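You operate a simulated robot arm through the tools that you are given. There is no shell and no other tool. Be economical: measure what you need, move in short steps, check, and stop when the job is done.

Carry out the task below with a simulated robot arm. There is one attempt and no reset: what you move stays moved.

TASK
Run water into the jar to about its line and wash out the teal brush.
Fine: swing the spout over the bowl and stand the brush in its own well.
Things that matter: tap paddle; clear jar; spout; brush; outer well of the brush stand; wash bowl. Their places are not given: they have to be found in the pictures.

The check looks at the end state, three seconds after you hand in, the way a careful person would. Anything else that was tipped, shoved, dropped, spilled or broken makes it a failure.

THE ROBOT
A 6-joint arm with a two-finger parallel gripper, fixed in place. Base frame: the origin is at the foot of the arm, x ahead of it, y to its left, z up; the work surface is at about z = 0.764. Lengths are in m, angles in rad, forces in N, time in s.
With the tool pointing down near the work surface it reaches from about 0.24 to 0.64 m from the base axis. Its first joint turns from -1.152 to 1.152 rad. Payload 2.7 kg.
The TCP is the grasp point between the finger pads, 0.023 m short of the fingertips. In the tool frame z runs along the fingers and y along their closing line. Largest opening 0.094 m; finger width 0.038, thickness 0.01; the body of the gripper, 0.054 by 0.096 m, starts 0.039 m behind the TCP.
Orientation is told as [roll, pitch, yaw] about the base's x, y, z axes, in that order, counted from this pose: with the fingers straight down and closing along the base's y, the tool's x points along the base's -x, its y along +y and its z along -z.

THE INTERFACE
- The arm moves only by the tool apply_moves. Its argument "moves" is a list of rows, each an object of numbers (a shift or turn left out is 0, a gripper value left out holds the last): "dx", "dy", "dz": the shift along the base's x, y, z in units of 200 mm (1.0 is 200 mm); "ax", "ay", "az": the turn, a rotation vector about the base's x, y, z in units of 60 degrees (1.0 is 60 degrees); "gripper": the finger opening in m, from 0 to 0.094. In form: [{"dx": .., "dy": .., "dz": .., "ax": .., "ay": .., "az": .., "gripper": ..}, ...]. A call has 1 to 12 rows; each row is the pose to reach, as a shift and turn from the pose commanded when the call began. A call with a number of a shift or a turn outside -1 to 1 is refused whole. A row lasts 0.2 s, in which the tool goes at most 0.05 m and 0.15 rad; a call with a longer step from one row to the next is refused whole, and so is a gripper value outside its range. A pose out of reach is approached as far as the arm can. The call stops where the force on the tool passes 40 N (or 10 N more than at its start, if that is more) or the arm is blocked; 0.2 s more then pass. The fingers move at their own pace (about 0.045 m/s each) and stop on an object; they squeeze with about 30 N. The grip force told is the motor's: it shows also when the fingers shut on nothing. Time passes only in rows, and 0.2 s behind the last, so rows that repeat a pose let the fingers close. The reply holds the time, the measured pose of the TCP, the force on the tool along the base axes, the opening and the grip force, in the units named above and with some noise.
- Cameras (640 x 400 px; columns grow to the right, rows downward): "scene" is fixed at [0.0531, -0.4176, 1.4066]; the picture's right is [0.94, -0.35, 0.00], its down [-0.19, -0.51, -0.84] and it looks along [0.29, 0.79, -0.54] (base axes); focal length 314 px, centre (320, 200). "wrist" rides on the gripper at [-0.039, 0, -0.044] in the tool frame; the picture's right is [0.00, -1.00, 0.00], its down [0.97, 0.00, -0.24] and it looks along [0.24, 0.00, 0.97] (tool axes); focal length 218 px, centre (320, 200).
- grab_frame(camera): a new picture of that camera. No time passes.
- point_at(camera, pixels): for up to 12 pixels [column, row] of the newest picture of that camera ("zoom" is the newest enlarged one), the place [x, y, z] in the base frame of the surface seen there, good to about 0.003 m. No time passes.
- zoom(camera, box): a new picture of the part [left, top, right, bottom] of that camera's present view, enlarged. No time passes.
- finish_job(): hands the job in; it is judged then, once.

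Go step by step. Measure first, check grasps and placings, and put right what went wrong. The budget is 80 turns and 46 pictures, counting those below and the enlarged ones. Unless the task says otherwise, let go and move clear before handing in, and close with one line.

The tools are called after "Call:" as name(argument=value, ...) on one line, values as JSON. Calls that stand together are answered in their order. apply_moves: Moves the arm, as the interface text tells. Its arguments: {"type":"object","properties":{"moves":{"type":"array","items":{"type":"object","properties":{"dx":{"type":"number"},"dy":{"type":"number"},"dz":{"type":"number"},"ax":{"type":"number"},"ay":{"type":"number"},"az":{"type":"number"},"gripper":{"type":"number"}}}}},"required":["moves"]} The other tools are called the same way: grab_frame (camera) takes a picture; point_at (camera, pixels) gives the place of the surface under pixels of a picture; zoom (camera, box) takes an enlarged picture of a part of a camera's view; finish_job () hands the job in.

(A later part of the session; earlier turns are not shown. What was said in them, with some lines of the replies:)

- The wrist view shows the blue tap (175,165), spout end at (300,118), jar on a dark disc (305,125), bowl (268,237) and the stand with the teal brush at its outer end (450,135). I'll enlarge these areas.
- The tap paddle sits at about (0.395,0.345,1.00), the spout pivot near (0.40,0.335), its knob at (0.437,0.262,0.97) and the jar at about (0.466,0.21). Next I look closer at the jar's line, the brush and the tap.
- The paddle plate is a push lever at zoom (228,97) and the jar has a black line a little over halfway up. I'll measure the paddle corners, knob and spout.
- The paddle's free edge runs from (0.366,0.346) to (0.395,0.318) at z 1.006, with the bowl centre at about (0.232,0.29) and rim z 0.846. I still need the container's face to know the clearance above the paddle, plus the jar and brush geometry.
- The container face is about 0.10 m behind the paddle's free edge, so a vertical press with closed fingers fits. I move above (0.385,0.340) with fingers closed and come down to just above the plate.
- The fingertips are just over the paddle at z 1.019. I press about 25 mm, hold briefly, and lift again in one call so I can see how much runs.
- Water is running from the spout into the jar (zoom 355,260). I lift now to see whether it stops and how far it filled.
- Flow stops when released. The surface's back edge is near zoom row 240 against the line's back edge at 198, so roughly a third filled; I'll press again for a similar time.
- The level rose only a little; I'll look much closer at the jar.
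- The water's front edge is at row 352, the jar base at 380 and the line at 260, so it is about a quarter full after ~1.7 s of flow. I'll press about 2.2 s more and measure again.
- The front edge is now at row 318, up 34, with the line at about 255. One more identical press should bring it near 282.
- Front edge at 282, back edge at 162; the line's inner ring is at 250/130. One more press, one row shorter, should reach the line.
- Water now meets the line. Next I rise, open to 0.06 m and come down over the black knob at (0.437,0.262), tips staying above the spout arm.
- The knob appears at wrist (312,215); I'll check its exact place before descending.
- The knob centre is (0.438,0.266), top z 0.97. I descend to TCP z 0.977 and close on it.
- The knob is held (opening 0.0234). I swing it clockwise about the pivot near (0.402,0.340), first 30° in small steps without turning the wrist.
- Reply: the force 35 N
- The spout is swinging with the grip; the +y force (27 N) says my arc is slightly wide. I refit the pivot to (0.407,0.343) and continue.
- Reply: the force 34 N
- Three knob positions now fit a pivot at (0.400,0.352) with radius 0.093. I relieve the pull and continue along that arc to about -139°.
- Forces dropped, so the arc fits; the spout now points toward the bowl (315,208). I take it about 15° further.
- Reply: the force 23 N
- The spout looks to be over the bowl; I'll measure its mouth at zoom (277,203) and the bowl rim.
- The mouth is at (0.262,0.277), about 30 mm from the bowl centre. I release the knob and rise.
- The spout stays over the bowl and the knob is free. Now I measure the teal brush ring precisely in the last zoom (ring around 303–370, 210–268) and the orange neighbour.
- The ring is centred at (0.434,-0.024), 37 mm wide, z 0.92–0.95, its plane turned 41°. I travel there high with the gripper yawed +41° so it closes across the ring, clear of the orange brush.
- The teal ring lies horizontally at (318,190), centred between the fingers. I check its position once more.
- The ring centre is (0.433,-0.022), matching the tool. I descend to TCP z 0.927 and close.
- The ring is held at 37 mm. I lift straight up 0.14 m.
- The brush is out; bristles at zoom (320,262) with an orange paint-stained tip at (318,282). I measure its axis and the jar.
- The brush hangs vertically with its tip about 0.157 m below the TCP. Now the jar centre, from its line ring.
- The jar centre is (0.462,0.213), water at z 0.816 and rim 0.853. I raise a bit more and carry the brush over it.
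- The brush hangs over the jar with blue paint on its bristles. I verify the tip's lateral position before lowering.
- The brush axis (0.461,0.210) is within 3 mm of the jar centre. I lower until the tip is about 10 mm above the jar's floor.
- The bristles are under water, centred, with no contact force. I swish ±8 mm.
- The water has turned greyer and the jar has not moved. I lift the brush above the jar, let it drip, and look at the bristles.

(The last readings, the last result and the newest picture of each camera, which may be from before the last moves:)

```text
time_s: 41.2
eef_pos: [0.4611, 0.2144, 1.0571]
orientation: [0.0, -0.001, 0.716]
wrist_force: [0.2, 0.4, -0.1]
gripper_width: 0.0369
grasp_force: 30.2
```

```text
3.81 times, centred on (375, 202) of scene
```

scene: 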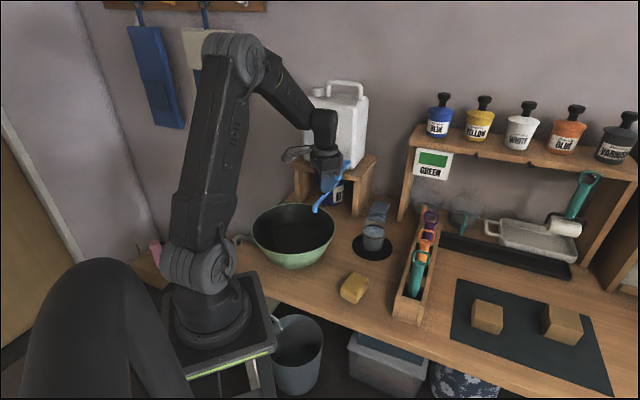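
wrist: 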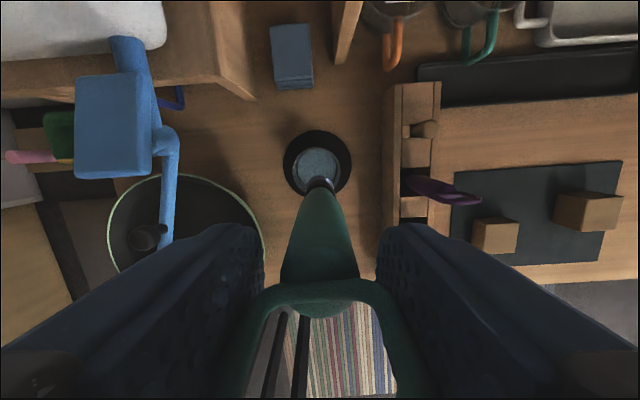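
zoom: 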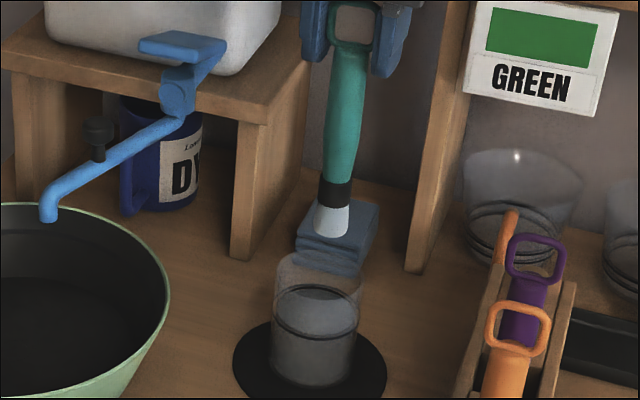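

The bristles are white now, so the brush is clean. I carry it back high, retracing exactly (dx -0.145, dy -1.182) to above the outer well.

Call:
apply_moves(moves=[{"dz": 0.2}, {"dz": 0.29}, {"dy": -0.2, "dz": 0.29}, {"dx": -0.04, "dy": -0.4, "dz": 0.29}, {"dx": -0.09, "dy": -0.6, "dz": 0.29}, {"dx": -0.145, "dy": -0.8, "dz": 0.29}, {"dx": -0.145, "dy": -1.0, "dz": 0.29}])

Call:
apply_moves(moves=[{"dy": -0.1}, {"dy": -0.182}, {"dy": -0.182, "dz": -0.2}, {"dy": -0.182, "dz": -0.22}])

Call:
zoom(camera="scene", box=[370, 160, 460, 330])

Call:
grab_frame(camera="wrist")

```text
time_s: 42.8
eef_pos: [0.433, 0.0128, 1.1158]
orientation: [0.0, 0.001, 0.717]
wrist_force: [0.3, 0.2, 0.3]
gripper_width: 0.0369
grasp_force: 30.7
```

```text
time_s: 43.8
eef_pos: [0.4328, -0.021, 1.0718]
orientation: [0.0, 0.001, 0.715]
wrist_force: [-0.4, 0.3, 0.2]
gripper_width: 0.0369
grasp_force: 29.9
```

```text
2.35 times, centred on (415, 245) of scene
```

zoom: 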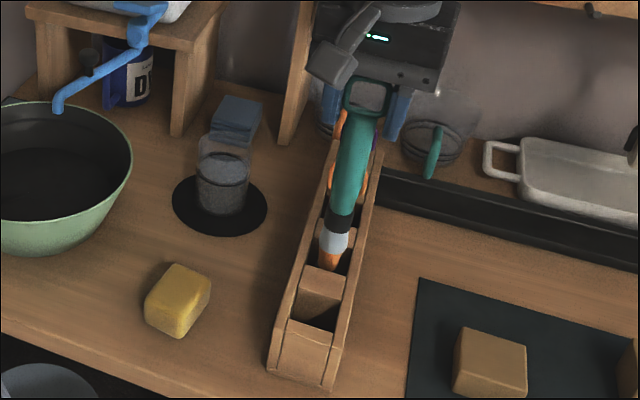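

```text
7 pictures are left
```

wrist: 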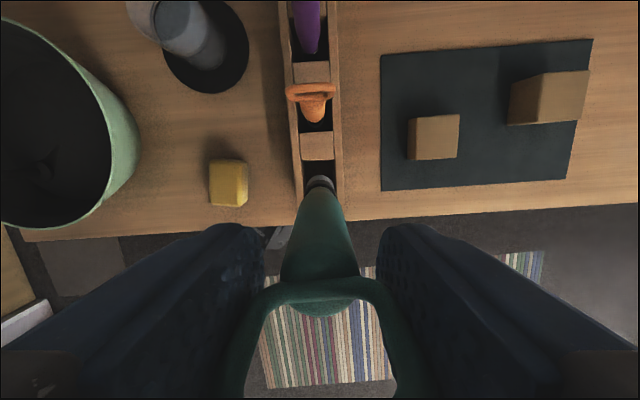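

The picture matches the one right after lifting (bristles at wrist (320,182) in line with the well). I retrace straight down to just above the original height.

Call:
apply_moves(moves=[{"dz": -0.15}, {"dz": -0.3}, {"dz": -0.4}, {"dz": -0.5}, {"dz": -0.6}, {"dz": -0.67}, {"dz": -0.72}])

Call:
zoom(camera="scene", box=[370, 180, 470, 320])

```text
time_s: 45.4
eef_pos: [0.4342, -0.0216, 0.9278]
orientation: [0.002, 0.0, 0.715]
wrist_force: [0.3, 0.0, 0.1]
gripper_width: 0.037
grasp_force: 29.9
```

```text
2.86 times, centred on (420, 250) of scene
```

zoom: 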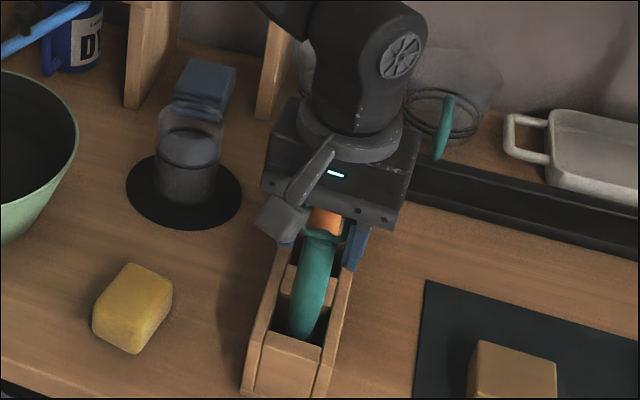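

The brush is back in its well at the original height with no contact force. I ease it down 2 mm, open, and rise straight up.

Call:
apply_moves(moves=[{"dz": -0.01}, {"dz": -0.01, "gripper": 0.075}, {"dz": -0.01}, {"dz": -0.01}, {"dz": -0.01}, {"dz": 0.1}, {"dz": 0.3}, {"dz": 0.5}, {"dz": 0.7}, {"dz": 0.85}])

Call:
grab_frame(camera="scene")

Call:
zoom(camera="scene", box=[340, 180, 460, 330])

```text
time_s: 47.6
eef_pos: [0.4329, -0.0228, 1.0995]
orientation: [0.002, 0.001, 0.718]
wrist_force: [-0.5, 0.2, 0.3]
gripper_width: 0.0747
grasp_force: 0.1
```

```text
5 pictures are left
```

scene: 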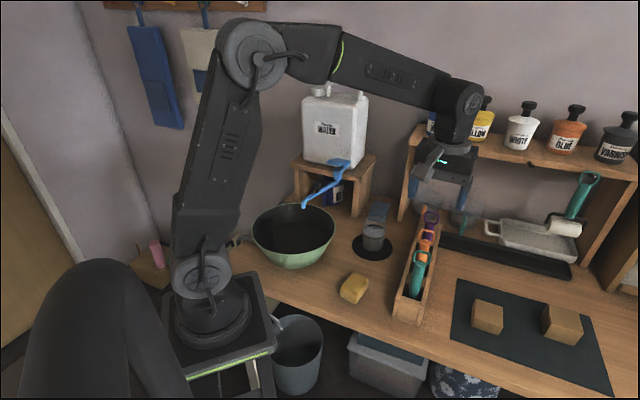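

```text
2.67 times, centred on (400, 255) of scene
```

zoom: 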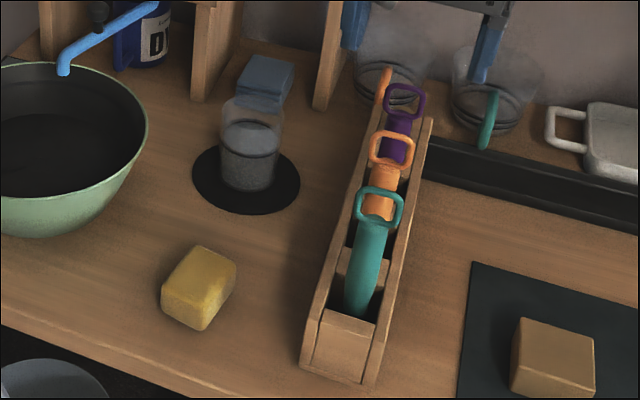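

The brush stands in its outer well, the spout mouth is over the bowl, and nothing else has moved. One last look at the jar's level.

Call:
zoom(camera="scene", box=[360, 212, 388, 254])

```text
9.52 times, centred on (374, 233) of scene
```

zoom: 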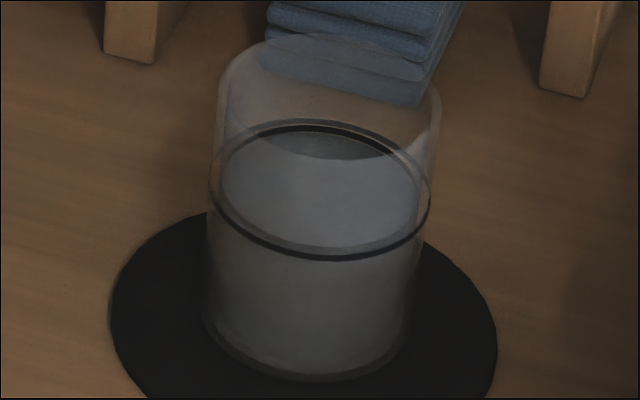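

The water still sits at the line (surface edge at rows 125–250, matching the ring) and the gripper is clear, so I hand in.

Call:
finish_job()

```text
The job is handed in.
```

The jar is filled to its line, the teal brush is washed and back in its outer well, and the spout is over the bowl; nothing else in the pictures looks moved or spilled.
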